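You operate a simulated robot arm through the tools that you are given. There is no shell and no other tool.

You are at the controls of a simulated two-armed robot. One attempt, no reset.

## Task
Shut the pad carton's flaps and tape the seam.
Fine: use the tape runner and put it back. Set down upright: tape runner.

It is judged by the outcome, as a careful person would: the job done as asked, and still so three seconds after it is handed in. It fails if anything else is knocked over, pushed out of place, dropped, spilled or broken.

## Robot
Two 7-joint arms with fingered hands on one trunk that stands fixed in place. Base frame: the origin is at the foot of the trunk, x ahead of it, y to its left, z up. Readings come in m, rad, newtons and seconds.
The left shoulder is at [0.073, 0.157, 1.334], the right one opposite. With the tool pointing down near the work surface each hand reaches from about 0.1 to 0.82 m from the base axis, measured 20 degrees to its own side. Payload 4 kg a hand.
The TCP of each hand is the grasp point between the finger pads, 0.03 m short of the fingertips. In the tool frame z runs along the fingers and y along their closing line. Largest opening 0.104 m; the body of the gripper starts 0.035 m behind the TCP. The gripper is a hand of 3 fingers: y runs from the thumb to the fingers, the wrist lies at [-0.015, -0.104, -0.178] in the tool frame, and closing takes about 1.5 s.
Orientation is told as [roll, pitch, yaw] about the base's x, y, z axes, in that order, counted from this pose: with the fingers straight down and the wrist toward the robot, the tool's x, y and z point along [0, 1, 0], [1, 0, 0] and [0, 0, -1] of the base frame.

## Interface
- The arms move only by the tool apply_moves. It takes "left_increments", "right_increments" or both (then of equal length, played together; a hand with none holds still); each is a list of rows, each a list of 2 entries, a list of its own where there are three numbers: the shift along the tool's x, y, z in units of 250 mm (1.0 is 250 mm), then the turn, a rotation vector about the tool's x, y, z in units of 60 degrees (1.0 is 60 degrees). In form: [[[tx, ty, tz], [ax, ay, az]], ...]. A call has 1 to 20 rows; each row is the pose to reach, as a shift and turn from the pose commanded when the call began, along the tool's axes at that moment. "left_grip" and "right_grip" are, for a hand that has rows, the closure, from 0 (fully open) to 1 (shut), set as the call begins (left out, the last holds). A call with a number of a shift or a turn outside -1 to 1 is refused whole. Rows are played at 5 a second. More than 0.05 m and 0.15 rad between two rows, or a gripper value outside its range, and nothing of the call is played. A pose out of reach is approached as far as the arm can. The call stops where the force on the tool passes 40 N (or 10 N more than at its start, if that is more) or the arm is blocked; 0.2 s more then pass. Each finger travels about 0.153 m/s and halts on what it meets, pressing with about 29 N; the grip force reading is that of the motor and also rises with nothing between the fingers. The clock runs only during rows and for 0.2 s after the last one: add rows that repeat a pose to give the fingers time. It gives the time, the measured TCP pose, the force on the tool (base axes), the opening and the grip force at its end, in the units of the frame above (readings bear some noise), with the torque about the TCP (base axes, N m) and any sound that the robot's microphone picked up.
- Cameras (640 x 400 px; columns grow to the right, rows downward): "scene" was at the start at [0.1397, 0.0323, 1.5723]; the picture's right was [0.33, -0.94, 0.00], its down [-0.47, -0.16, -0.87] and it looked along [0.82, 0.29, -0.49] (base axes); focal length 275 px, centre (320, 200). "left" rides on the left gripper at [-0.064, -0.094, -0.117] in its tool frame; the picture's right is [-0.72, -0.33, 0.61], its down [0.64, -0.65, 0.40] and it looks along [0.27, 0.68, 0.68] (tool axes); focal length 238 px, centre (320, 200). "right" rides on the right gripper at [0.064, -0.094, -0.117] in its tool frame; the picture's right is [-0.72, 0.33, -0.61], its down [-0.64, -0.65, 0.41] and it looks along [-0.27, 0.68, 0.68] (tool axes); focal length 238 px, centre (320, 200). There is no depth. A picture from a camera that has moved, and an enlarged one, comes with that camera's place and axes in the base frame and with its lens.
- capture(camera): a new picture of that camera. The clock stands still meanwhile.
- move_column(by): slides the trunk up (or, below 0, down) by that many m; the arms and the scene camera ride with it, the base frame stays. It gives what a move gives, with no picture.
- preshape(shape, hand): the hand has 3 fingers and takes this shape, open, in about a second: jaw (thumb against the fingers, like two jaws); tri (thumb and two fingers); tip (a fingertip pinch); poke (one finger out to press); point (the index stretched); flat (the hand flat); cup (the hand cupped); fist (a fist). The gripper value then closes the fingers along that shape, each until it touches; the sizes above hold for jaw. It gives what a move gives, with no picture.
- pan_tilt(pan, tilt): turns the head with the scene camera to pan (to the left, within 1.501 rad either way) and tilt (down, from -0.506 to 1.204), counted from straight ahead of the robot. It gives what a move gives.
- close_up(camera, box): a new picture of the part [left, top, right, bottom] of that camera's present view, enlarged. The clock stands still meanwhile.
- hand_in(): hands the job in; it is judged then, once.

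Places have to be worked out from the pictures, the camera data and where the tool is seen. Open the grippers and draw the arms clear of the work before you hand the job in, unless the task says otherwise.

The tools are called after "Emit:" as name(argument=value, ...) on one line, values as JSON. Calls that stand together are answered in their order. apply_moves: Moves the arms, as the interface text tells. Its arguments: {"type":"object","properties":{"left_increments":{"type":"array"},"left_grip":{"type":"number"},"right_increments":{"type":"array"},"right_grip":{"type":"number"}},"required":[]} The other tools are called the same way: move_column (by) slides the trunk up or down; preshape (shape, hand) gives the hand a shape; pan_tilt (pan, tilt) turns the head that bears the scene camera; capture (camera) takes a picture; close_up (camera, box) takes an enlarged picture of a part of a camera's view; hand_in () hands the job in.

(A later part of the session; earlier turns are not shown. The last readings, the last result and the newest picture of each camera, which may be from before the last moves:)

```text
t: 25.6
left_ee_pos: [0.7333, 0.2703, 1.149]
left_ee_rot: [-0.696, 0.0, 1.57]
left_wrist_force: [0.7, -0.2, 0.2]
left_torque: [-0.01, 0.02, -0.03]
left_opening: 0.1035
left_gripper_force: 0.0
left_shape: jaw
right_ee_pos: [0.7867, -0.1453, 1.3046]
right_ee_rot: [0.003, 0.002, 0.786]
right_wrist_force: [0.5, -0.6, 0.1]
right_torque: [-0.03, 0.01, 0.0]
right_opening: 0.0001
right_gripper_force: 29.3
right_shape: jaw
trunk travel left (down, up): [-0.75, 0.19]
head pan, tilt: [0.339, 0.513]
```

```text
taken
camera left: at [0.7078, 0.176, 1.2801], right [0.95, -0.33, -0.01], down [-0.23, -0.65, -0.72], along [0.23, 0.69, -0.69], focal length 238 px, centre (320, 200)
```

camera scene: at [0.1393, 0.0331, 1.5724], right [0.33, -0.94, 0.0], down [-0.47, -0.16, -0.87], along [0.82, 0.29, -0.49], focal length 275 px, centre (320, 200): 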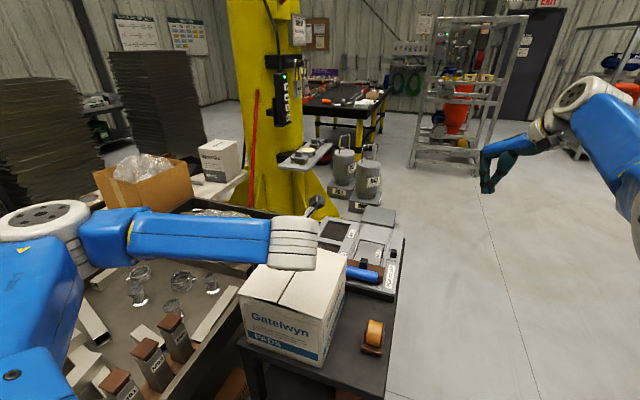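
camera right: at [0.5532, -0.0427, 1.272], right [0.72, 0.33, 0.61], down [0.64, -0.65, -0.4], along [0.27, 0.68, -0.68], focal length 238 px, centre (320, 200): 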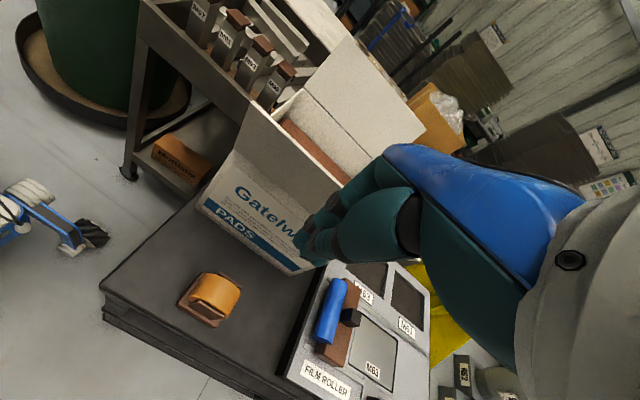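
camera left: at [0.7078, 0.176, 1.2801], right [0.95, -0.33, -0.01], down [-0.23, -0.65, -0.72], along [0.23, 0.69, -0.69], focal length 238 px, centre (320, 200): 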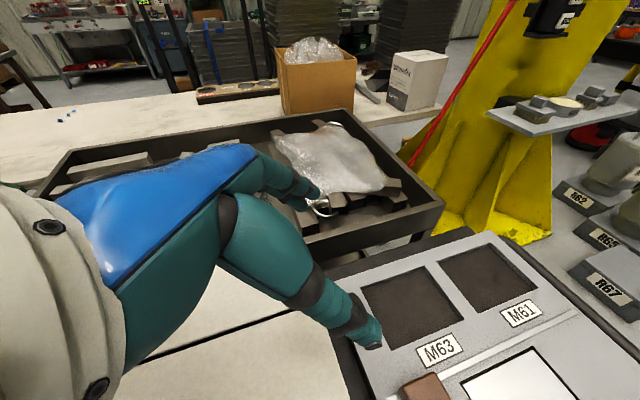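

Both ends of the seam are reachable with this orientation. I'll go back over the runner at a safe height, about [0.66, 0.05, 1.18].

Emit:
apply_moves(left_increments=[[[0.017, -0.06, -0.08], [0, 0, 0]], [[0.034, -0.18, -0.16], [0, 0, 0]], [[0.05, -0.3, -0.22], [0, 0, 0]], [[0.068, -0.42, -0.272], [0, 0, 0]], [[0.085, -0.54, -0.272], [0, 0, 0]], [[0.1, -0.66, -0.272], [0, 0, 0]], [[0.12, -0.77, -0.272], [0, 0, 0]], [[0.137, -0.88, -0.272], [0, 0, 0]]])

Emit:
capture(camera="left")

```text
t: 27.4
left_ee_pos: [0.6602, 0.049, 1.1801]
left_ee_rot: [-0.697, -0.003, 1.571]
left_wrist_force: [-0.3, 0.1, -0.2]
left_torque: [0.02, 0.01, -0.02]
left_opening: 0.1036
left_gripper_force: 0.0
left_shape: jaw
right_ee_pos: [0.7854, -0.1482, 1.3056]
right_ee_rot: [0.002, -0.003, 0.786]
right_wrist_force: [0.0, -0.5, -0.2]
right_torque: [0.04, 0.02, 0.01]
right_opening: 0.0
right_gripper_force: 28.6
right_shape: jaw
trunk travel left (down, up): [-0.75, 0.19]
head pan, tilt: [0.339, 0.513]
```

```text
taken
camera left: at [0.6353, -0.0451, 1.3117], right [0.95, -0.33, -0.01], down [-0.23, -0.65, -0.72], along [0.23, 0.69, -0.69], focal length 238 px, centre (320, 200)
```

left: 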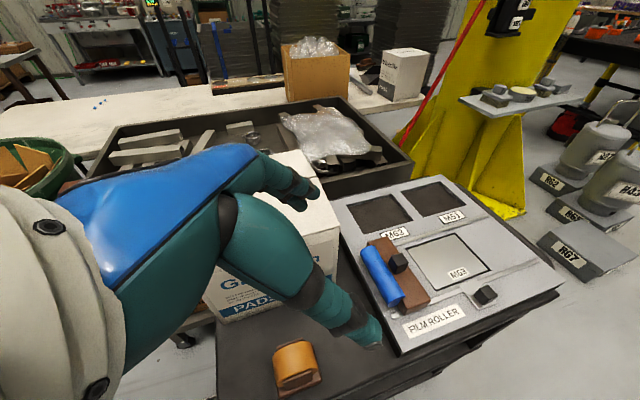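

The runner is visible below and to the left in the hand camera. I'll enlarge it to fix its position before going down.

Emit:
close_up(camera="left", box=[250, 325, 350, 400])

Emit:
close_up(camera="scene", box=[330, 300, 420, 370])

```text
5.33 times, centred on (300, 362) of left
camera zoom: at [0.6353, -0.0451, 1.3117], right [0.95, -0.33, -0.01], down [-0.23, -0.65, -0.72], along [0.23, 0.69, -0.69], focal length 1271 px, centre (427, -667)
```

zoom: 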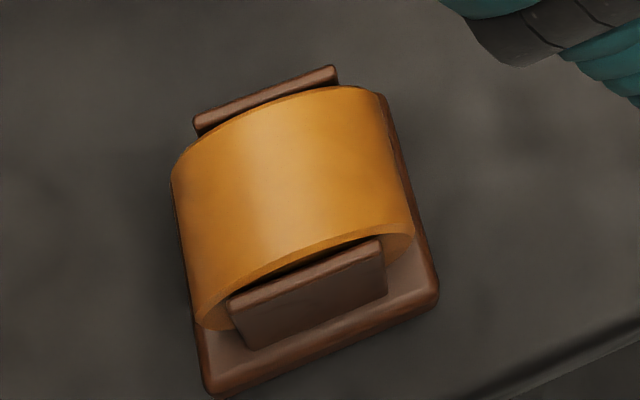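

```text
5.71 times, centred on (375, 335) of scene
camera zoom: at [0.1406, 0.0263, 1.5724], right [0.33, -0.94, 0.0], down [-0.47, -0.16, -0.87], along [0.82, 0.29, -0.49], focal length 1573 px, centre (6, -571)
```

zoom: 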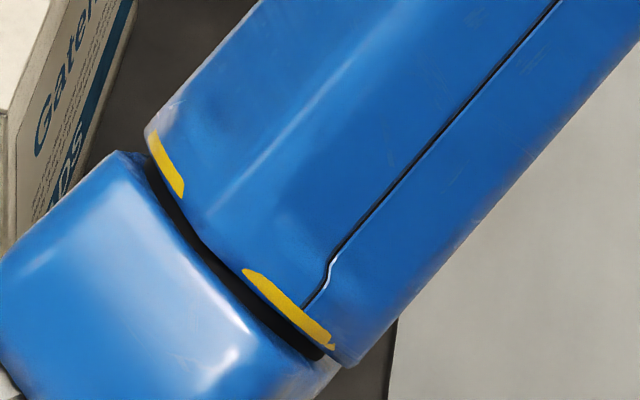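

The close-up gives the runner's base at x 0.592–0.657, y 0.024–0.076. The cheeks are centred at about [0.6255, 0.0515], 0.043 wide, with the roll top near z 0.94. I'll come down over it to z≈1.02 and check the arm can hold that line.

Emit:
apply_moves(left_increments=[[[0.107, 0.002, 0.077], [0, 0, 0]], [[0.214, 0.004, 0.154], [0, 0, 0]], [[0.322, 0.006, 0.232], [0, 0, 0]], [[0.429, 0.008, 0.309], [0, 0, 0]], [[0.536, 0.01, 0.386], [0, 0, 0]], [[0.536, 0.01, 0.386], [0, 0, 0]]])

Emit:
capture(camera="left")

Emit:
capture(camera="scene")

```text
t: 28.6
left_ee_pos: [0.6487, 0.1263, 1.0619]
left_ee_rot: [-0.802, -0.142, 1.633]
left_wrist_force: [-3.9, -3.5, 13.3]
left_torque: [0.87, -0.04, 0.27]
left_opening: 0.1039
left_gripper_force: 0.0
left_shape: jaw
right_ee_pos: [0.7791, -0.1485, 1.3099]
right_ee_rot: [0.0, -0.006, 0.784]
right_wrist_force: [1.2, 0.3, 0.0]
right_torque: [0.04, 0.02, 0.0]
right_opening: 0.0001
right_gripper_force: 28.9
right_shape: jaw
trunk travel left (down, up): [-0.75, 0.19]
head pan, tilt: [0.339, 0.513]
stopped in row 5 (left hand): the arm was blocked; the commanded pose is now the measured one
```

```text
taken
camera left: at [0.618, 0.012, 1.1747], right [0.96, -0.27, 0.04], down [-0.12, -0.55, -0.83], along [0.25, 0.79, -0.56], focal length 238 px, centre (320, 200)
```

left: 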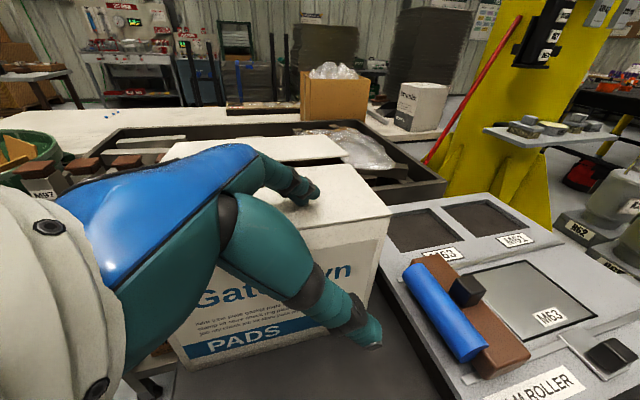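

```text
taken
camera scene: at [0.1342, 0.0244, 1.5732], right [0.33, -0.94, 0.0], down [-0.46, -0.16, -0.87], along [0.82, 0.29, -0.49], focal length 275 px, centre (320, 200)
```

scene: 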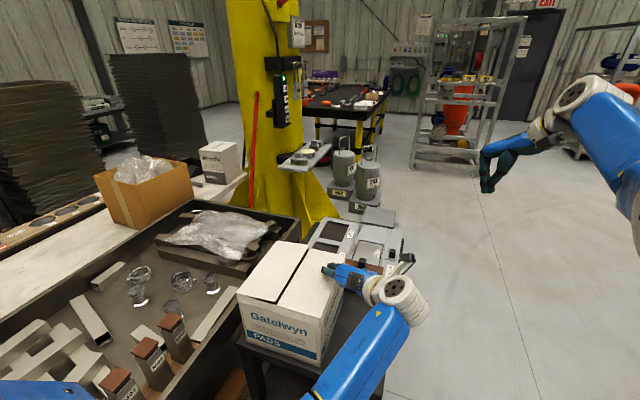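

The arm flipped its elbow and was blocked at [0.649, 0.126, 1.062], with the fingers resting on the carton's right flap at about 13 N. The carton still looks in place. I'll lift gently straight up and then look.

Emit:
apply_moves(left_increments=[[[-0.03, 0.006, -0.028], [0, 0, 0]], [[-0.06, 0.012, -0.055], [0, 0, 0]], [[-0.114, 0.023, -0.11], [0, 0, 0]], [[-0.114, 0.023, -0.11], [0, 0, 0]]])

Emit:
capture(camera="scene")

Emit:
capture(camera="left")

```text
t: 29.6
left_ee_pos: [0.6532, 0.1473, 1.0955]
left_ee_rot: [-0.796, -0.172, 1.653]
left_wrist_force: [-0.4, 0.2, 0.8]
left_torque: [-0.01, 0.01, 0.0]
left_opening: 0.1035
left_gripper_force: 0.0
left_shape: jaw
right_ee_pos: [0.7839, -0.1462, 1.3074]
right_ee_rot: [0.001, -0.002, 0.785]
right_wrist_force: [0.3, 0.2, -0.1]
right_torque: [0.03, 0.05, 0.0]
right_opening: 0.0001
right_gripper_force: 29.5
right_shape: jaw
trunk travel left (down, up): [-0.75, 0.19]
head pan, tilt: [0.339, 0.513]
```

```text
taken
camera scene: at [0.1405, 0.028, 1.5723], right [0.33, -0.94, 0.0], down [-0.47, -0.16, -0.87], along [0.82, 0.29, -0.49], focal length 275 px, centre (320, 200)
```

scene: 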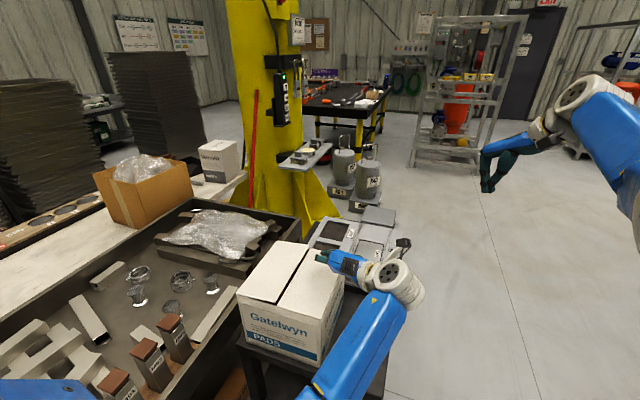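

```text
taken
camera left: at [0.6261, 0.0293, 1.205], right [0.97, -0.26, 0.03], down [-0.12, -0.53, -0.84], along [0.23, 0.81, -0.54], focal length 238 px, centre (320, 200)
```

left: 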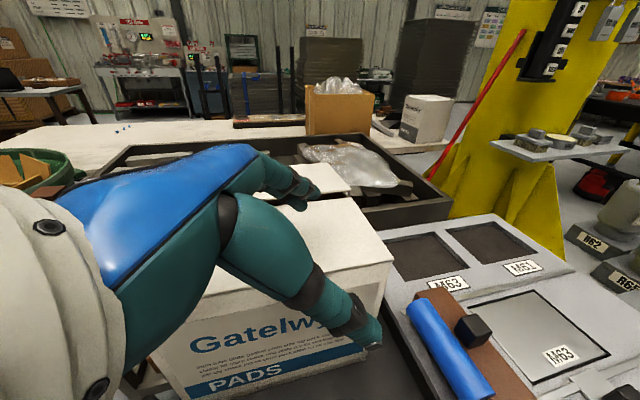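

The contact is released, and the arm now has its elbow low with the forearm coming from the robot's side, which suits the runner better. I'll raise the hand a little more and straighten its orientation.

Emit:
apply_moves(left_increments=[[[-0.061, 0.015, -0.06], [0.043, 0.025, -0.016]], [[-0.122, 0.03, -0.12], [0.086, 0.049, -0.031]], [[-0.183, 0.0445, -0.179], [0.128, 0.074, -0.047]], [[-0.183, 0.0445, -0.179], [0.171, 0.098, -0.0625]], [[-0.183, 0.0445, -0.179], [0.171, 0.098, -0.0625]]])

Emit:
capture(camera="scene")

Emit:
capture(camera="left")

```text
t: 31.0
left_ee_pos: [0.6589, 0.1851, 1.1692]
left_ee_rot: [-0.709, -0.047, 1.632]
left_wrist_force: [-0.2, 0.0, 0.3]
left_torque: [-0.05, 0.01, 0.04]
left_opening: 0.1038
left_gripper_force: 0.0
left_shape: jaw
right_ee_pos: [0.7855, -0.1438, 1.3157]
right_ee_rot: [-0.014, -0.015, 0.79]
right_wrist_force: [0.0, -0.6, 0.3]
right_torque: [0.0, 0.03, 0.0]
right_opening: 0.0
right_gripper_force: 29.1
right_shape: jaw
trunk travel left (down, up): [-0.75, 0.19]
head pan, tilt: [0.339, 0.513]
stopped in row 5 (left hand): the arm was blocked; the commanded pose is now the measured one
```

```text
taken
camera scene: at [0.1411, 0.0289, 1.5724], right [0.33, -0.94, 0.0], down [-0.47, -0.16, -0.87], along [0.82, 0.29, -0.49], focal length 275 px, centre (320, 200)
```

scene: 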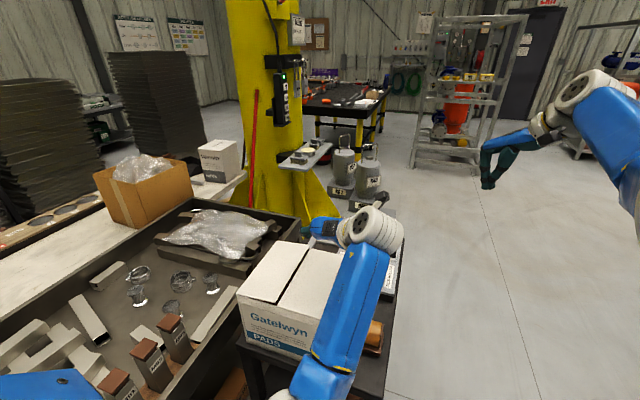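

```text
taken
camera left: at [0.6377, 0.0836, 1.2953], right [0.96, -0.27, -0.01], down [-0.18, -0.63, -0.75], along [0.19, 0.73, -0.66], focal length 238 px, centre (320, 200)
```

left: 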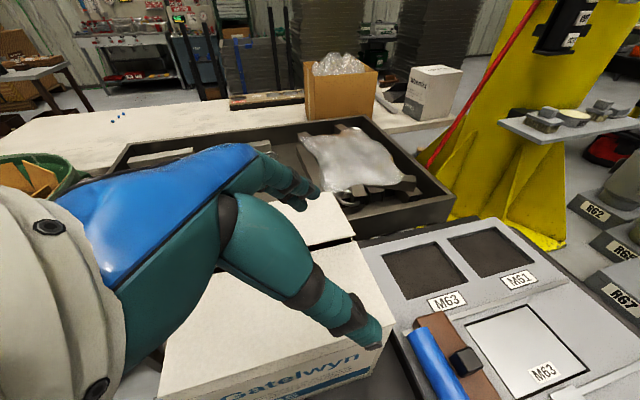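

The left arm's stop also nudged the right hand slightly, so the left elbow is probably touching the right arm. I'll swing the right arm farther right to make room. After that I'll return the left hand to its natural wrist-toward-robot pose, which can grip the runner front-to-back.

Emit:
apply_moves(right_increments=[[[-0.06, -0.117, 0], [0, 0, 0]], [[-0.12, -0.234, 0], [0, 0, 0]], [[-0.18, -0.35, 0], [0, 0, 0]], [[-0.24, -0.467, 0], [0, 0, 0]], [[-0.3, -0.584, 0], [0, 0, 0]], [[-0.36, -0.7, 0], [0, 0, 0]], [[-0.42, -0.817, 0], [0, 0, 0]], [[-0.48, -0.934, 0], [0, 0, 0]]])

Emit:
capture(camera="scene")

```text
t: 32.8
left_ee_pos: [0.6569, 0.1832, 1.1676]
left_ee_rot: [-0.708, -0.053, 1.628]
left_wrist_force: [0.9, -1.0, -0.5]
left_torque: [0.04, -0.02, 0.02]
left_opening: 0.1039
left_gripper_force: 0.0
left_shape: jaw
right_ee_pos: [0.7222, -0.4076, 1.3133]
right_ee_rot: [0.003, -0.004, 0.787]
right_wrist_force: [0.4, 0.0, -0.5]
right_torque: [0.03, -0.02, 0.01]
right_opening: 0.0
right_gripper_force: 28.5
right_shape: jaw
right hand out of reach, approached as far as the arm can: row 1, 2, 3, 4, 5, 6, 7, 8
trunk travel left (down, up): [-0.75, 0.19]
head pan, tilt: [0.339, 0.513]
```

```text
taken
camera scene: at [0.1403, 0.0254, 1.5724], right [0.33, -0.94, 0.0], down [-0.47, -0.16, -0.87], along [0.82, 0.29, -0.49], focal length 275 px, centre (320, 200)
```

scene: 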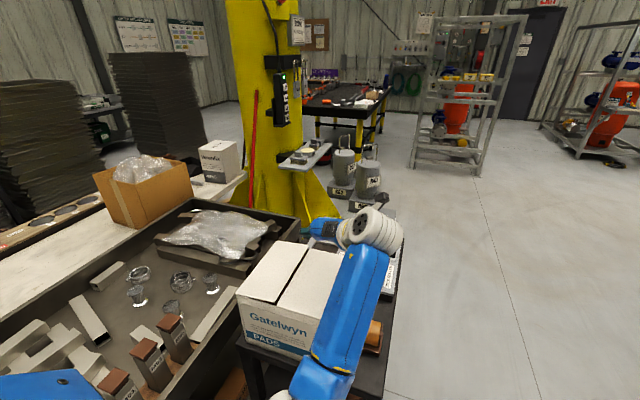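

The right arm is well out of the way at y≈−0.41. Now I'll raise the left hand and turn it halfway back toward the default orientation.

Emit:
apply_moves(left_increments=[[[-0.006, 0.02, -0.05], [0.037, 0.03, 0.092]], [[-0.011, 0.04, -0.1], [0.073, 0.06, 0.183]], [[-0.017, 0.06, -0.15], [0.109, 0.089, 0.275]], [[-0.022, 0.085, -0.2], [0.146, 0.119, 0.366]], [[-0.028, 0.11, -0.25], [0.182, 0.149, 0.458]], [[-0.033, 0.135, -0.3], [0.219, 0.179, 0.549]], [[-0.039, 0.16, -0.35], [0.255, 0.209, 0.641]], [[-0.044, 0.178, -0.388], [0.2917, 0.2384, 0.7322]], [[-0.044, 0.178, -0.388], [0.2917, 0.2384, 0.7322]]])

Emit:
capture(camera="scene")

```text
t: 34.8
left_ee_pos: [0.6016, 0.2174, 1.2507]
left_ee_rot: [-0.347, -0.172, 0.805]
left_wrist_force: [-0.1, -0.4, 0.0]
left_torque: [-0.03, 0.04, 0.02]
left_opening: 0.1039
left_gripper_force: 0.1
left_shape: jaw
right_ee_pos: [0.7234, -0.4043, 1.3142]
right_ee_rot: [-0.001, -0.002, 0.787]
right_wrist_force: [-0.6, -0.3, 0.2]
right_torque: [0.02, -0.01, 0.02]
right_opening: 0.0
right_gripper_force: 29.5
right_shape: jaw
trunk travel left (down, up): [-0.75, 0.19]
head pan, tilt: [0.339, 0.513]
```

```text
taken
camera scene: at [0.141, 0.0279, 1.5723], right [0.33, -0.94, 0.0], down [-0.47, -0.16, -0.87], along [0.82, 0.29, -0.49], focal length 275 px, centre (320, 200)
```

scene: 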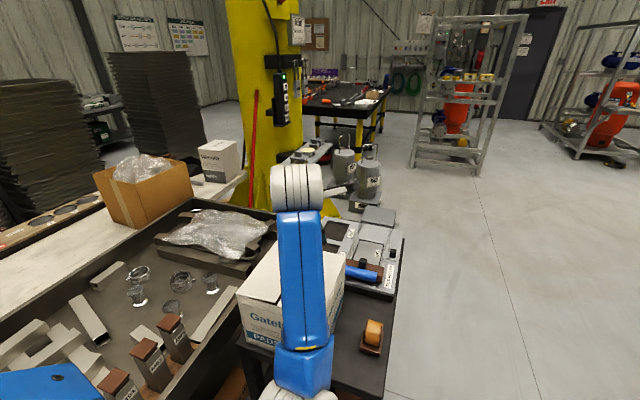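

That worked with no contact, and the runner is still in its place. I'll finish the turn back to the default orientation at the same spot.

Emit:
apply_moves(left_increments=[[[0, 0, 0], [0.037, 0.03, 0.092]], [[0, 0, 0], [0.073, 0.06, 0.183]], [[0, 0, 0], [0.109, 0.089, 0.275]], [[0, 0, 0], [0.146, 0.119, 0.366]], [[0, 0, 0], [0.182, 0.149, 0.458]], [[0, 0, 0], [0.219, 0.179, 0.549]], [[0, 0, 0], [0.255, 0.209, 0.641]], [[0, 0, 0], [0.2917, 0.2384, 0.7322]], [[0, 0, 0], [0.2917, 0.2384, 0.7322]]])

Emit:
capture(camera="scene")

Emit:
capture(camera="left")

```text
t: 36.8
left_ee_pos: [0.6004, 0.2193, 1.249]
left_ee_rot: [-0.006, 0.004, -0.002]
left_wrist_force: [-0.1, -0.1, 0.3]
left_torque: [-0.01, -0.03, 0.03]
left_opening: 0.1037
left_gripper_force: 0.1
left_shape: jaw
right_ee_pos: [0.7235, -0.4047, 1.313]
right_ee_rot: [0.001, -0.002, 0.788]
right_wrist_force: [-0.7, 0.1, 0.0]
right_torque: [0.04, 0.0, 0.02]
right_opening: 0.0
right_gripper_force: 28.4
right_shape: jaw
trunk travel left (down, up): [-0.75, 0.19]
head pan, tilt: [0.339, 0.513]
```

```text
taken
camera scene: at [0.1412, 0.0266, 1.5723], right [0.33, -0.94, 0.0], down [-0.47, -0.16, -0.87], along [0.82, 0.29, -0.49], focal length 275 px, centre (320, 200)
```

scene: 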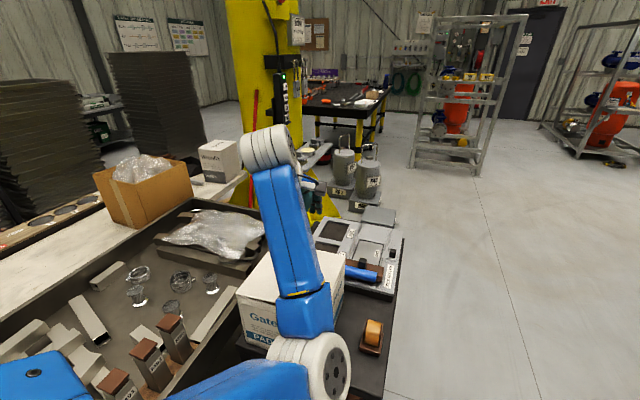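

```text
taken
camera left: at [0.5078, 0.1562, 1.3674], right [-0.33, -0.72, -0.61], down [-0.65, 0.64, -0.41], along [0.68, 0.26, -0.68], focal length 238 px, centre (320, 200)
```

left: 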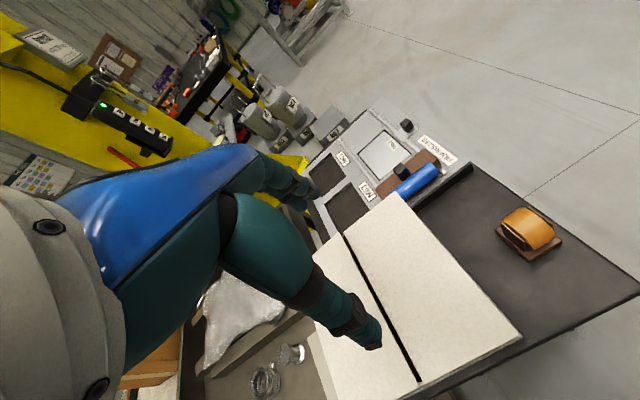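

The left hand is back to its natural orientation and the runner is in sight. I'll move it over the runner at z≈1.15, going sideways first.

Emit:
apply_moves(left_increments=[[[-0.134, 0.02, 0], [0, 0, 0]], [[-0.268, 0.04, 0], [0, 0, 0]], [[-0.403, 0.06, 0], [0, 0, 0]], [[-0.538, 0.08, 0], [0, 0, 0]], [[-0.672, 0.1, 0], [0, 0, 0]], [[-0.672, 0.1, 0.13], [0, 0, 0]], [[-0.672, 0.1, 0.26], [0, 0, 0]], [[-0.672, 0.1, 0.4], [0, 0, 0]], [[-0.672, 0.1, 0.4], [0, 0, 0]]])

Emit:
capture(camera="scene")

Emit:
capture(camera="left")

```text
t: 39.0
left_ee_pos: [0.6427, 0.108, 1.1644]
left_ee_rot: [0.073, -0.045, 0.076]
left_wrist_force: [-0.2, 0.1, 0.0]
left_torque: [0.02, -0.03, -0.01]
left_opening: 0.104
left_gripper_force: 0.1
left_shape: jaw
right_ee_pos: [0.7204, -0.4063, 1.318]
right_ee_rot: [0.0, -0.003, 0.787]
right_wrist_force: [0.2, 0.4, 0.1]
right_torque: [0.03, 0.0, 0.0]
right_opening: 0.0001
right_gripper_force: 28.5
right_shape: jaw
trunk travel left (down, up): [-0.75, 0.19]
head pan, tilt: [0.339, 0.513]
stopped in row 9 (left hand): the arm was blocked; the commanded pose is now the measured one
```

```text
taken
camera scene: at [0.141, 0.0268, 1.5724], right [0.33, -0.94, 0.0], down [-0.47, -0.16, -0.87], along [0.82, 0.29, -0.49], focal length 275 px, centre (320, 200)
```

scene: 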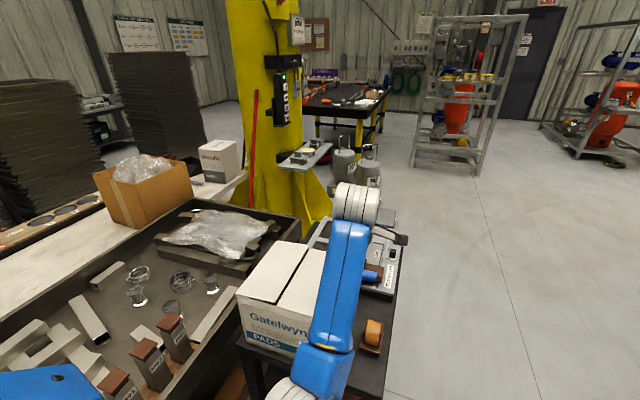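

```text
taken
camera left: at [0.5495, 0.0289, 1.2719], right [-0.24, -0.69, -0.68], down [-0.68, 0.62, -0.39], along [0.69, 0.37, -0.63], focal length 238 px, centre (320, 200)
```

left: 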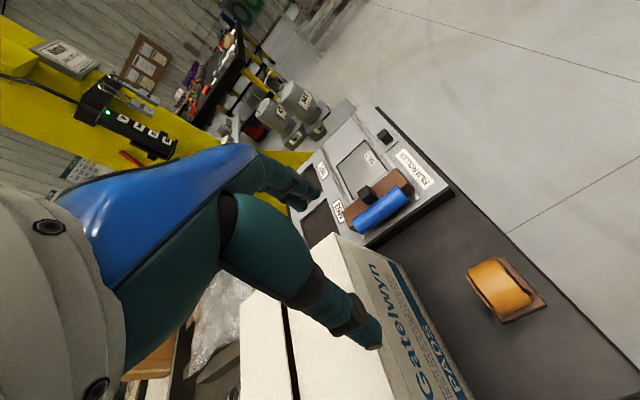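

The left arm was blocked again with no force at the hand, so something near its elbow is in the way. I'll tilt the head down to see where the left elbow is.

Emit:
pan_tilt(pan=0.1, tilt=1.15)

Emit:
capture(camera="scene")

Emit:
capture(camera="right")

```text
t: 40.0
left_ee_pos: [0.641, 0.1076, 1.1607]
left_ee_rot: [0.072, -0.043, 0.074]
left_wrist_force: [0.0, -0.4, 0.0]
left_torque: [0.0, -0.02, 0.0]
left_opening: 0.1035
left_gripper_force: 0.1
left_shape: jaw
right_ee_pos: [0.7213, -0.4047, 1.3168]
right_ee_rot: [0.001, -0.003, 0.786]
right_wrist_force: [-0.3, 0.3, 0.2]
right_torque: [-0.01, 0.03, 0.01]
right_opening: 0.0
right_gripper_force: 29.0
right_shape: jaw
trunk travel left (down, up): [-0.75, 0.19]
head pan, tilt: [0.099, 1.15]
```

```text
taken
camera scene: at [0.1147, 0.0033, 1.5229], right [0.1, -1.0, 0.0], down [-0.91, -0.09, -0.41], along [0.4, 0.04, -0.91], focal length 275 px, centre (320, 200)
```

scene: 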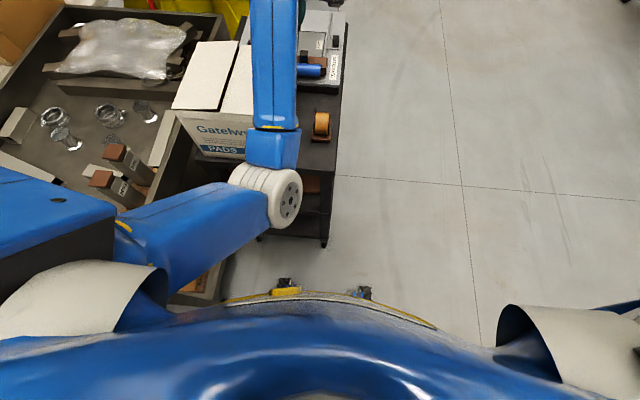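

```text
taken
camera right: at [0.6094, -0.4265, 1.4325], right [0.74, -0.28, 0.62], down [-0.01, -0.91, -0.41], along [0.68, 0.3, -0.68], focal length 238 px, centre (320, 200)
```

right: 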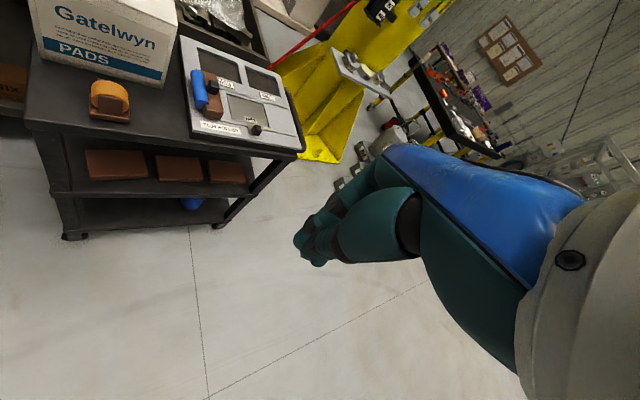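

The view shows the left elbow tucked inward in front of the chest, so the upper arm is probably catching on the body as the hand moves right. I'll back the left hand up and left into free space to get the elbow out to the side again.

Emit:
apply_moves(left_increments=[[[0.05, -0.02, -0.1], [0.01, -0.017, 0.018]], [[0.1, -0.05, -0.2], [0.02, -0.034, 0.036]], [[0.15, -0.08, -0.3], [0.03, -0.05, 0.053]], [[0.2, -0.1, -0.4], [0.041, -0.069, 0.071]], [[0.27, -0.13, -0.55], [0.041, -0.069, 0.071]], [[0.34, -0.16, -0.68], [0.041, -0.069, 0.071]], [[0.4, -0.2, -0.8], [0.041, -0.069, 0.071]], [[0.4, -0.2, -0.8], [0.041, -0.069, 0.071]]])

Emit:
capture(camera="scene")

```text
t: 42.0
left_ee_pos: [0.5778, 0.2307, 1.3741]
left_ee_rot: [0.01, -0.014, 0.086]
left_wrist_force: [-0.2, 0.3, -0.2]
left_torque: [0.0, 0.01, -0.01]
left_opening: 0.1037
left_gripper_force: 0.1
left_shape: jaw
left hand out of reach, approached as far as the arm can: row 7
right_ee_pos: [0.7218, -0.4069, 1.3204]
right_ee_rot: [-0.01, -0.008, 0.79]
right_wrist_force: [-1.0, 0.3, -0.2]
right_torque: [-0.03, -0.01, 0.01]
right_opening: 0.0
right_gripper_force: 28.8
right_shape: jaw
trunk travel left (down, up): [-0.75, 0.19]
head pan, tilt: [0.099, 1.15]
stopped in row 8 (left hand): the arm was blocked; the commanded pose is now the measured one
```

```text
taken
camera scene: at [0.1152, 0.0025, 1.5229], right [0.1, -1.0, 0.0], down [-0.91, -0.09, -0.41], along [0.4, 0.04, -0.91], focal length 275 px, centre (320, 200)
```

scene: 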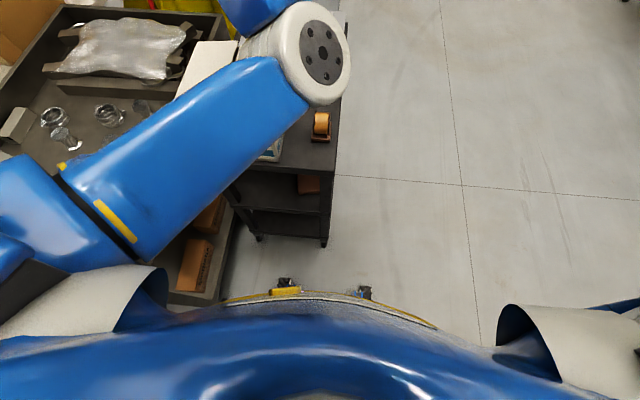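

The elbow is now tucked inward at shoulder height in front of the chest. I'll head for the starting pose of the left hand, in free space well above everything, where the elbow was out to the side.

Emit:
apply_moves(left_increments=[[[0.08, -0.055, -0.018], [0.003, -0.002, 0.02]], [[0.16, -0.11, -0.036], [0.006, -0.005, 0.04]], [[0.25, -0.166, -0.054], [0.01, -0.007, 0.06]], [[0.33, -0.222, -0.072], [0.013, -0.01, 0.082]], [[0.41, -0.277, -0.09], [0.013, -0.01, 0.082]], [[0.5, -0.333, -0.108], [0.013, -0.01, 0.082]], [[0.58, -0.39, -0.126], [0.013, -0.01, 0.082]], [[0.668, -0.444, -0.144], [0.013, -0.01, 0.082]], [[0.668, -0.444, -0.144], [0.013, -0.01, 0.082]]])

Emit:
capture(camera="scene")

```text
t: 44.0
left_ee_pos: [0.4533, 0.3865, 1.4096]
left_ee_rot: [-0.001, 0.003, -0.007]
left_wrist_force: [-0.5, -0.7, 0.3]
left_torque: [-0.02, -0.02, 0.01]
left_opening: 0.1037
left_gripper_force: 0.1
left_shape: jaw
right_ee_pos: [0.7201, -0.4041, 1.3195]
right_ee_rot: [-0.006, -0.006, 0.788]
right_wrist_force: [1.0, 0.5, 0.5]
right_torque: [0.03, 0.01, -0.02]
right_opening: 0.0001
right_gripper_force: 28.9
right_shape: jaw
trunk travel left (down, up): [-0.75, 0.19]
head pan, tilt: [0.099, 1.15]
```

```text
taken
camera scene: at [0.1146, 0.0048, 1.5228], right [0.1, -1.0, 0.0], down [-0.91, -0.09, -0.41], along [0.4, 0.04, -0.91], focal length 275 px, centre (320, 200)
```

scene: 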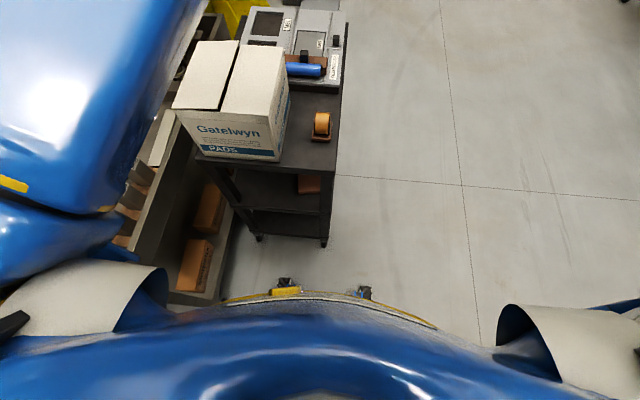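

The left hand is back near its starting pose and tracking well. I'll turn the head back to see how the left arm is folded.

Emit:
pan_tilt(pan=0.6, tilt=0.5)

Emit:
capture(camera="scene")

Emit:
capture(camera="right")

```text
t: 45.0
left_ee_pos: [0.4534, 0.3859, 1.4091]
left_ee_rot: [-0.003, 0.002, -0.007]
left_wrist_force: [-0.2, 0.9, -0.2]
left_torque: [0.0, 0.01, 0.01]
left_opening: 0.104
left_gripper_force: 0.0
left_shape: jaw
right_ee_pos: [0.722, -0.406, 1.3195]
right_ee_rot: [-0.007, -0.006, 0.788]
right_wrist_force: [-0.8, 0.2, -0.2]
right_torque: [-0.01, 0.01, 0.03]
right_opening: 0.0003
right_gripper_force: 29.1
right_shape: jaw
trunk travel left (down, up): [-0.75, 0.19]
head pan, tilt: [0.6, 0.499]
```

```text
taken
camera scene: at [0.1305, 0.0496, 1.5736], right [0.56, -0.83, 0.0], down [-0.4, -0.27, -0.88], along [0.72, 0.5, -0.48], focal length 275 px, centre (320, 200)
```

scene: 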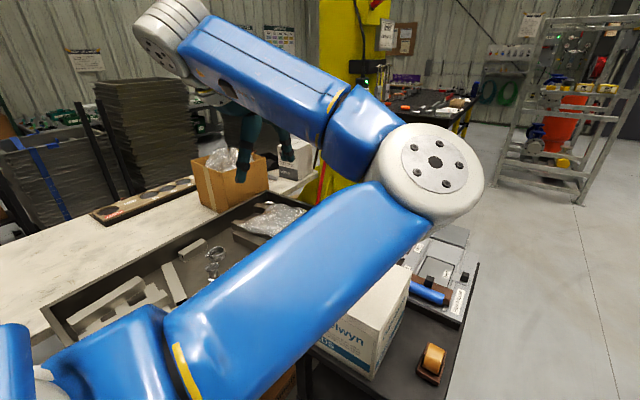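

```text
taken
camera right: at [0.6081, -0.4268, 1.4356], right [0.73, -0.28, 0.62], down [0.0, -0.92, -0.4], along [0.68, 0.29, -0.67], focal length 238 px, centre (320, 200)
```

right: 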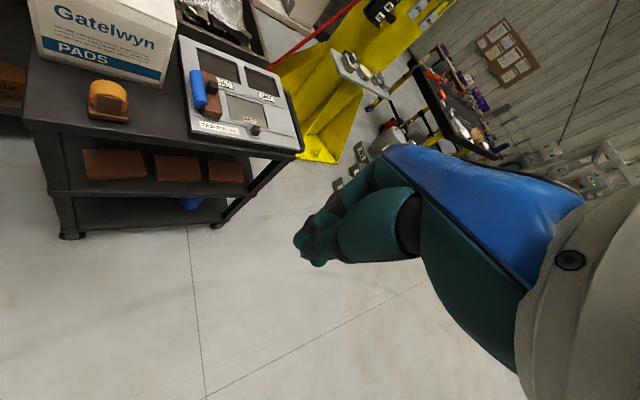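

The left arm is folded with its elbow inward in front of the chest and the forearm pointing left. I'll yaw the hand the other way (negative) here in free space, so that only an elbow-out arm posture fits.

Emit:
apply_moves(left_increments=[[[0, 0, 0], [0, 0, 0.125]], [[0, 0, 0], [0, 0, 0.25]], [[0, 0, 0], [0, 0, 0.375]], [[0, 0, 0], [0, 0, 0.5]], [[0, 0, 0], [0, 0, 0.625]], [[0, 0, 0], [0, 0, 0.75]], [[0, 0, 0], [0, 0, 0.875]], [[0, 0, 0], [0, 0, 1.0]], [[0, 0, 0], [0, 0, 1.0]]])

Emit:
capture(camera="scene")

```text
t: 47.0
left_ee_pos: [0.4536, 0.3868, 1.4101]
left_ee_rot: [-0.003, -0.001, -1.056]
left_wrist_force: [0.3, 0.0, 0.1]
left_torque: [0.02, -0.01, -0.02]
left_opening: 0.1041
left_gripper_force: 0.1
left_shape: jaw
right_ee_pos: [0.7208, -0.4051, 1.32]
right_ee_rot: [-0.007, -0.006, 0.79]
right_wrist_force: [0.7, -0.7, 0.6]
right_torque: [-0.04, -0.01, 0.0]
right_opening: 0.0
right_gripper_force: 28.7
right_shape: jaw
trunk travel left (down, up): [-0.75, 0.19]
head pan, tilt: [0.6, 0.499]
```

```text
taken
camera scene: at [0.1304, 0.0504, 1.5737], right [0.56, -0.83, 0.0], down [-0.4, -0.27, -0.88], along [0.72, 0.5, -0.48], focal length 275 px, centre (320, 200)
```

scene: 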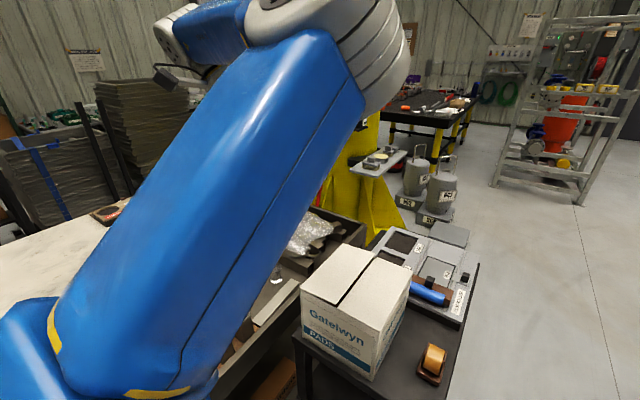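

Yawing the hand swings the elbow up and outward smoothly. I'll keep going another 45° to bring the elbow over to the outside.

Emit:
apply_moves(left_increments=[[[0, 0, 0], [0, 0, 0.12]], [[0, 0, 0], [0, 0, 0.24]], [[0, 0, 0], [0, 0, 0.36]], [[0, 0, 0], [0, 0, 0.48]], [[0, 0, 0], [0, 0, 0.6]], [[0, 0, 0], [0, 0, 0.75]], [[0, 0, 0], [0, 0, 0.75]]])

Emit:
capture(camera="scene")

```text
refused: row 6 steps farther than a row can; nothing moved
```

```text
taken
camera scene: at [0.1304, 0.0504, 1.5737], right [0.56, -0.83, 0.0], down [-0.4, -0.27, -0.88], along [0.72, 0.5, -0.48], focal length 275 px, centre (320, 200)
```

scene: 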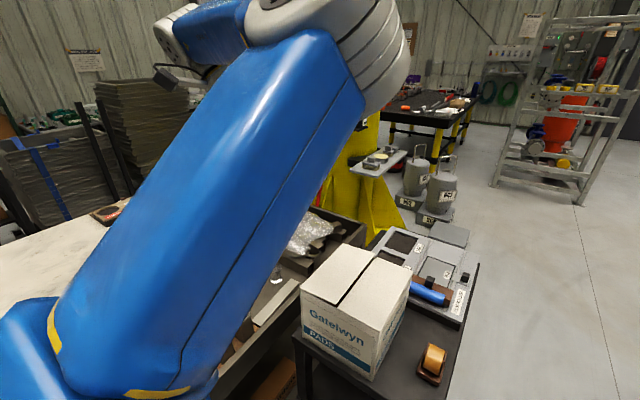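

One row's turn was too large, so nothing moved. I'll repeat it with even steps.

Emit:
apply_moves(left_increments=[[[0, 0, 0], [0, 0, 0.12]], [[0, 0, 0], [0, 0, 0.24]], [[0, 0, 0], [0, 0, 0.36]], [[0, 0, 0], [0, 0, 0.48]], [[0, 0, 0], [0, 0, 0.6]], [[0, 0, 0], [0, 0, 0.72]], [[0, 0, 0], [0, 0, 0.8]], [[0, 0, 0], [0, 0, 0.8]]])

Emit:
capture(camera="scene")

```text
t: 48.9
left_ee_pos: [0.4532, 0.3865, 1.4092]
left_ee_rot: [0.0, -0.001, -1.894]
left_wrist_force: [0.7, 0.2, 0.0]
left_torque: [-0.02, 0.02, -0.01]
left_opening: 0.1038
left_gripper_force: 0.1
left_shape: jaw
right_ee_pos: [0.7207, -0.4043, 1.3192]
right_ee_rot: [-0.008, -0.005, 0.79]
right_wrist_force: [0.2, 0.5, 0.3]
right_torque: [-0.02, -0.04, 0.04]
right_opening: 0.0002
right_gripper_force: 29.0
right_shape: jaw
trunk travel left (down, up): [-0.75, 0.19]
head pan, tilt: [0.6, 0.499]
```

```text
taken
camera scene: at [0.1305, 0.0505, 1.5736], right [0.56, -0.83, 0.0], down [-0.4, -0.27, -0.88], along [0.72, 0.5, -0.48], focal length 275 px, centre (320, 200)
```

scene: 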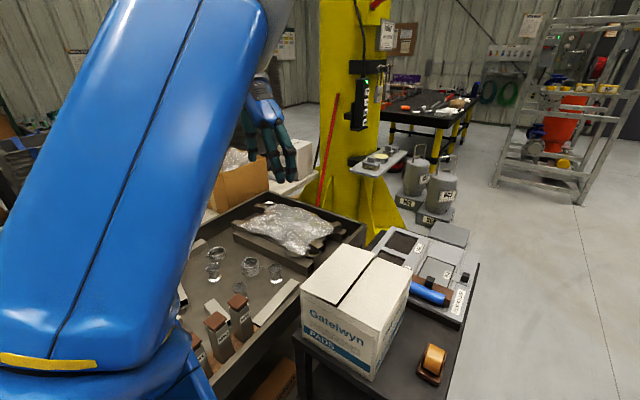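

The elbow continues to swing over the top toward the outside. I'll turn the hand about 40° more.

Emit:
apply_moves(left_increments=[[[0, 0, 0], [0, 0, 0.12]], [[0, 0, 0], [0, 0, 0.24]], [[0, 0, 0], [0, 0, 0.36]], [[0, 0, 0], [0, 0, 0.48]], [[0, 0, 0], [0, 0, 0.6]], [[0, 0, 0], [0, 0, 0.7]], [[0, 0, 0], [0, 0, 0.7]]])

Emit:
capture(camera="scene")

```text
t: 50.5
left_ee_pos: [0.4477, 0.3849, 1.4036]
left_ee_rot: [-0.003, 0.004, -2.265]
left_wrist_force: [-0.2, -0.2, -0.1]
left_torque: [0.01, -0.01, 0.01]
left_opening: 0.1038
left_gripper_force: 0.0
left_shape: jaw
left hand out of reach, approached as far as the arm can: row 3, 4, 5, 6, 7
right_ee_pos: [0.7216, -0.4048, 1.3197]
right_ee_rot: [-0.007, -0.006, 0.788]
right_wrist_force: [0.2, 0.0, -0.1]
right_torque: [0.01, 0.02, -0.01]
right_opening: 0.0
right_gripper_force: 29.1
right_shape: jaw
trunk travel left (down, up): [-0.75, 0.19]
head pan, tilt: [0.6, 0.499]
```

```text
taken
camera scene: at [0.1306, 0.0504, 1.5736], right [0.56, -0.83, 0.0], down [-0.4, -0.27, -0.88], along [0.72, 0.5, -0.48], focal length 275 px, centre (320, 200)
```

scene: 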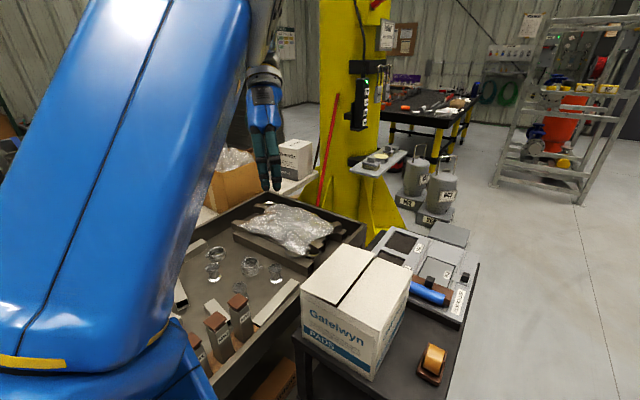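

The hand's yaw has reached its limit with the elbow now up. I'll bring the hand right and somewhat down over the runner side, still high in free air, turning the yaw part-way back.

Emit:
apply_moves(left_increments=[[[0.1, 0.05, 0.02], [0, 0, -0.06]], [[0.2, 0.1, 0.045], [0, 0, -0.12]], [[0.3, 0.155, 0.067], [0, 0, -0.18]], [[0.4, 0.207, 0.09], [0, 0, -0.24]], [[0.5, 0.26, 0.11], [0, 0, -0.3]], [[0.61, 0.31, 0.133], [0, 0, -0.36]], [[0.71, 0.36, 0.156], [0, 0, -0.42]], [[0.81, 0.414, 0.18], [0, 0, -0.48]], [[0.909, 0.466, 0.2], [0, 0, -0.5]], [[0.909, 0.466, 0.2], [0, 0, -0.5]]])

Emit:
capture(camera="scene")

```text
t: 52.3
left_ee_pos: [0.5369, 0.2312, 1.3747]
left_ee_rot: [0.055, -0.13, -1.652]
left_wrist_force: [-0.5, 0.5, -0.5]
left_torque: [-0.01, -0.01, 0.01]
left_opening: 0.1043
left_gripper_force: 0.1
left_shape: jaw
right_ee_pos: [0.7231, -0.4046, 1.3287]
right_ee_rot: [-0.028, -0.013, 0.793]
right_wrist_force: [0.7, 0.3, -0.2]
right_torque: [0.02, -0.03, -0.01]
right_opening: 0.0
right_gripper_force: 28.5
right_shape: jaw
trunk travel left (down, up): [-0.75, 0.19]
head pan, tilt: [0.6, 0.499]
stopped in row 9 (left hand): the arm was blocked; the commanded pose is now the measured one
```

```text
taken
camera scene: at [0.1313, 0.0511, 1.5736], right [0.56, -0.83, 0.0], down [-0.4, -0.27, -0.88], along [0.72, 0.5, -0.48], focal length 275 px, centre (320, 200)
```

scene: 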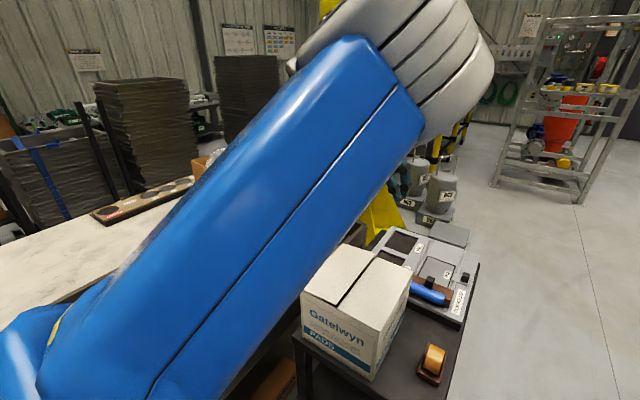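

The arm was blocked again, this time probably by the upper arm against the head, so the elbow has to go to the outside. I'll bring the hand back left and high, out to [0.35, 0.48, 1.40], where the elbow should be able to move round behind and outside.

Emit:
apply_moves(left_increments=[[[-0.08, -0.09, -0.03], [0.025, -0.01, 0]], [[-0.165, -0.186, -0.06], [0.05, -0.02, 0]], [[-0.248, -0.28, -0.08], [0.075, -0.03, 0]], [[-0.33, -0.373, -0.1], [0.1, -0.04, 0]], [[-0.413, -0.466, -0.1], [0.124, -0.053, 0]], [[-0.496, -0.56, -0.1], [0.124, -0.053, 0]], [[-0.578, -0.652, -0.1], [0.124, -0.053, 0]], [[-0.66, -0.746, -0.1], [0.124, -0.053, 0]], [[-0.743, -0.84, -0.1], [0.124, -0.053, 0]], [[-0.826, -0.932, -0.1], [0.124, -0.053, 0]], [[-0.826, -0.932, -0.1], [0.124, -0.053, 0]]])

Emit:
capture(camera="scene")

```text
t: 54.7
left_ee_pos: [0.3508, 0.4777, 1.3588]
left_ee_rot: [0.001, 0.001, -1.655]
left_wrist_force: [-0.1, 0.5, -0.1]
left_torque: [0.02, -0.01, 0.0]
left_opening: 0.1037
left_gripper_force: 0.0
left_shape: jaw
right_ee_pos: [0.7225, -0.403, 1.3275]
right_ee_rot: [-0.024, -0.01, 0.791]
right_wrist_force: [-0.3, 0.1, -0.7]
right_torque: [0.0, -0.04, 0.0]
right_opening: 0.0001
right_gripper_force: 29.4
right_shape: jaw
trunk travel left (down, up): [-0.75, 0.19]
head pan, tilt: [0.6, 0.499]
```

```text
taken
camera scene: at [0.13, 0.0524, 1.5736], right [0.56, -0.83, 0.0], down [-0.4, -0.27, -0.88], along [0.72, 0.5, -0.48], focal length 275 px, centre (320, 200)
```

scene: 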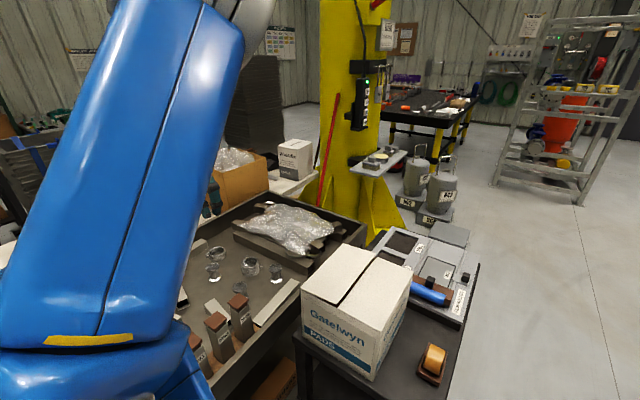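

The left hand is parked safely out to the left. The right arm suits the runner's side better, so I'll try to free it from its straight posture with a downward sweep over the empty floor right of the table, then draw it in.

Emit:
apply_moves(right_increments=[[[0, 0, 0.15], [0, 0, 0]], [[0, 0, 0.3], [0, 0, 0]], [[0, 0, 0.45], [0, 0, 0]], [[0, 0, 0.6], [0, 0, 0]], [[0, 0, 0.7], [0, 0, 0]], [[0.1, -0.05, 0.75], [0, 0, 0]], [[0.2, -0.1, 0.8], [0, 0, 0]], [[0.3, -0.15, 0.8], [0, 0, 0]], [[0.4, -0.2, 0.8], [0, 0, 0]], [[0.5, -0.25, 0.8], [0, 0, 0]], [[0.567, -0.28, 0.8], [0, 0, 0]], [[0.567, -0.28, 0.8], [0, 0, 0]]])

Emit:
pan_tilt(pan=-0.5, tilt=0.6)

Emit:
capture(camera="scene")

```text
t: 57.3
left_ee_pos: [0.3498, 0.4774, 1.3588]
left_ee_rot: [0.005, 0.002, -1.655]
left_wrist_force: [0.4, 0.4, 0.2]
left_torque: [-0.02, 0.01, -0.01]
left_opening: 0.1036
left_gripper_force: 0.1
left_shape: jaw
right_ee_pos: [0.7296, -0.4214, 1.1107]
right_ee_rot: [-0.011, -0.007, 0.789]
right_wrist_force: [-0.1, 0.9, 0.5]
right_torque: [0.02, 0.03, 0.0]
right_opening: 0.0002
right_gripper_force: 29.0
right_shape: jaw
right hand out of reach, approached as far as the arm can: row 1, 2, 3, 4, 5, 6, 7, 8, 9, 10, 11, 12
trunk travel left (down, up): [-0.75, 0.19]
head pan, tilt: [0.6, 0.499]
```

```text
t: 58.6
left_ee_pos: [0.3496, 0.4767, 1.3594]
left_ee_rot: [0.003, 0.003, -1.658]
left_wrist_force: [-0.2, -0.5, 0.4]
left_torque: [0.01, -0.01, 0.0]
left_opening: 0.1038
left_gripper_force: 0.1
left_shape: jaw
right_ee_pos: [0.7291, -0.422, 1.1108]
right_ee_rot: [-0.009, -0.008, 0.789]
right_wrist_force: [0.3, -0.6, -0.6]
right_torque: [-0.03, -0.01, -0.01]
right_opening: 0.0001
right_gripper_force: 29.1
right_shape: jaw
trunk travel left (down, up): [-0.75, 0.19]
head pan, tilt: [-0.499, 0.6]
```

```text
taken
camera scene: at [0.1328, -0.0429, 1.5645], right [-0.48, -0.88, 0.0], down [-0.5, 0.27, -0.82], along [0.72, -0.39, -0.57], focal length 275 px, centre (320, 200)
```

scene: 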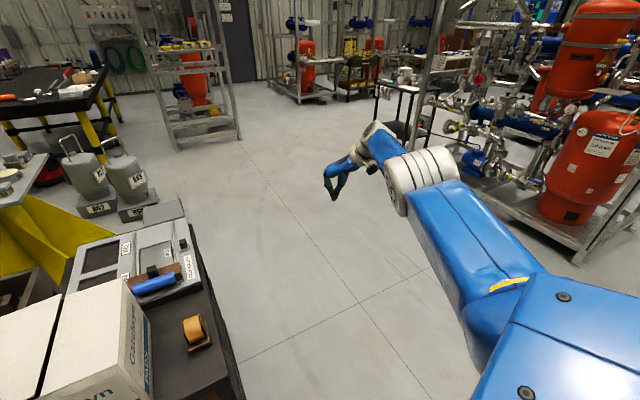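

The right arm is still straight after sweeping down; its elbow probably only flexes inward. I'll sweep the hand left (+y) a little, still over the empty floor, to bend it.

Emit:
apply_moves(right_increments=[[[0.07, 0.07, 0], [0, 0, 0]], [[0.14, 0.14, 0], [0, 0, 0]], [[0.21, 0.213, 0], [0, 0, 0]], [[0.28, 0.284, 0], [0, 0, 0]], [[0.35, 0.355, 0], [0, 0, 0]], [[0.4224, 0.426, 0], [0, 0, 0]], [[0.4224, 0.426, 0], [0, 0, 0]]])

Emit:
capture(camera="scene")

```text
t: 60.2
left_ee_pos: [0.3499, 0.4787, 1.3591]
left_ee_rot: [0.003, 0.003, -1.656]
left_wrist_force: [-0.2, 0.1, 0.6]
left_torque: [0.02, 0.0, 0.01]
left_opening: 0.1038
left_gripper_force: 0.1
left_shape: jaw
right_ee_pos: [0.778, -0.289, 1.1145]
right_ee_rot: [-0.012, -0.006, 0.789]
right_wrist_force: [0.1, 0.2, 0.7]
right_torque: [0.02, -0.01, 0.04]
right_opening: 0.0
right_gripper_force: 28.7
right_shape: jaw
right hand out of reach, approached as far as the arm can: row 1, 2, 3, 4, 5, 6, 7
trunk travel left (down, up): [-0.75, 0.19]
head pan, tilt: [-0.499, 0.6]
```

```text
taken
camera scene: at [0.1329, -0.0413, 1.5646], right [-0.48, -0.88, 0.0], down [-0.5, 0.27, -0.82], along [0.72, -0.4, -0.57], focal length 275 px, centre (320, 200)
```

scene: 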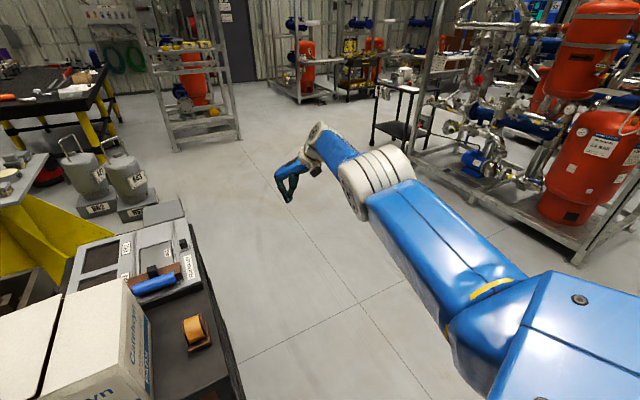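

Still straight. The straight elbow doesn't respond to pure translation, but turning the hand about vertical should make it flex. I'll yaw the right hand by +60° while pulling it inward over the free floor.

Emit:
apply_moves(right_increments=[[[0.0, 0.0, 0], [0, 0, -0.125]], [[0.05, -0.04, 0], [0, 0, -0.25]], [[0.12, -0.1, 0], [0, 0, -0.375]], [[0.2, -0.18, 0], [0, 0, -0.5]], [[0.3, -0.26, 0], [0, 0, -0.625]], [[0.4, -0.35, 0], [0, 0, -0.75]], [[0.5, -0.43, 0], [0, 0, -0.875]], [[0.6, -0.52, 0], [0, 0, -1.0]], [[0.7, -0.6, 0], [0, 0, -1.0]], [[0.744, -0.647, 0], [0, 0, -1.0]], [[0.744, -0.647, 0], [0, 0, -1.0]]])

Emit:
capture(camera="scene")

```text
t: 62.6
left_ee_pos: [0.3508, 0.4769, 1.3595]
left_ee_rot: [0.004, 0.004, -1.656]
left_wrist_force: [0.4, 0.0, -0.6]
left_torque: [0.01, -0.01, 0.01]
left_opening: 0.104
left_gripper_force: 0.0
left_shape: jaw
right_ee_pos: [0.6623, -0.3138, 1.0893]
right_ee_rot: [-0.01, 0.009, 1.838]
right_wrist_force: [-0.9, -1.3, -0.8]
right_torque: [-0.02, -0.01, -0.05]
right_opening: 0.0001
right_gripper_force: 29.1
right_shape: jaw
right hand out of reach, approached as far as the arm can: row 1, 2, 4, 5, 6, 7, 8, 9, 10, 11
trunk travel left (down, up): [-0.75, 0.19]
head pan, tilt: [-0.499, 0.6]
```

```text
taken
camera scene: at [0.1327, -0.0426, 1.5646], right [-0.48, -0.88, 0.0], down [-0.5, 0.27, -0.82], along [0.72, -0.4, -0.57], focal length 275 px, centre (320, 200)
```

scene: 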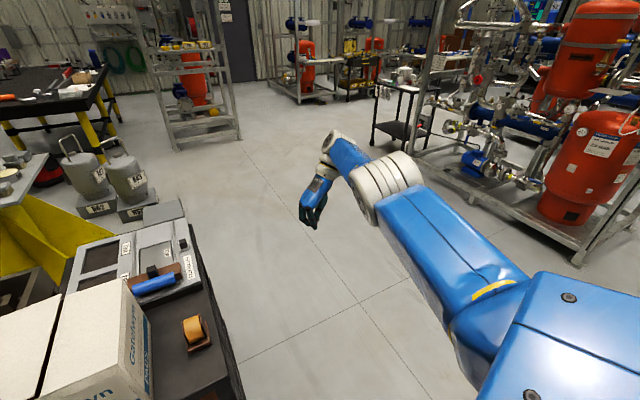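

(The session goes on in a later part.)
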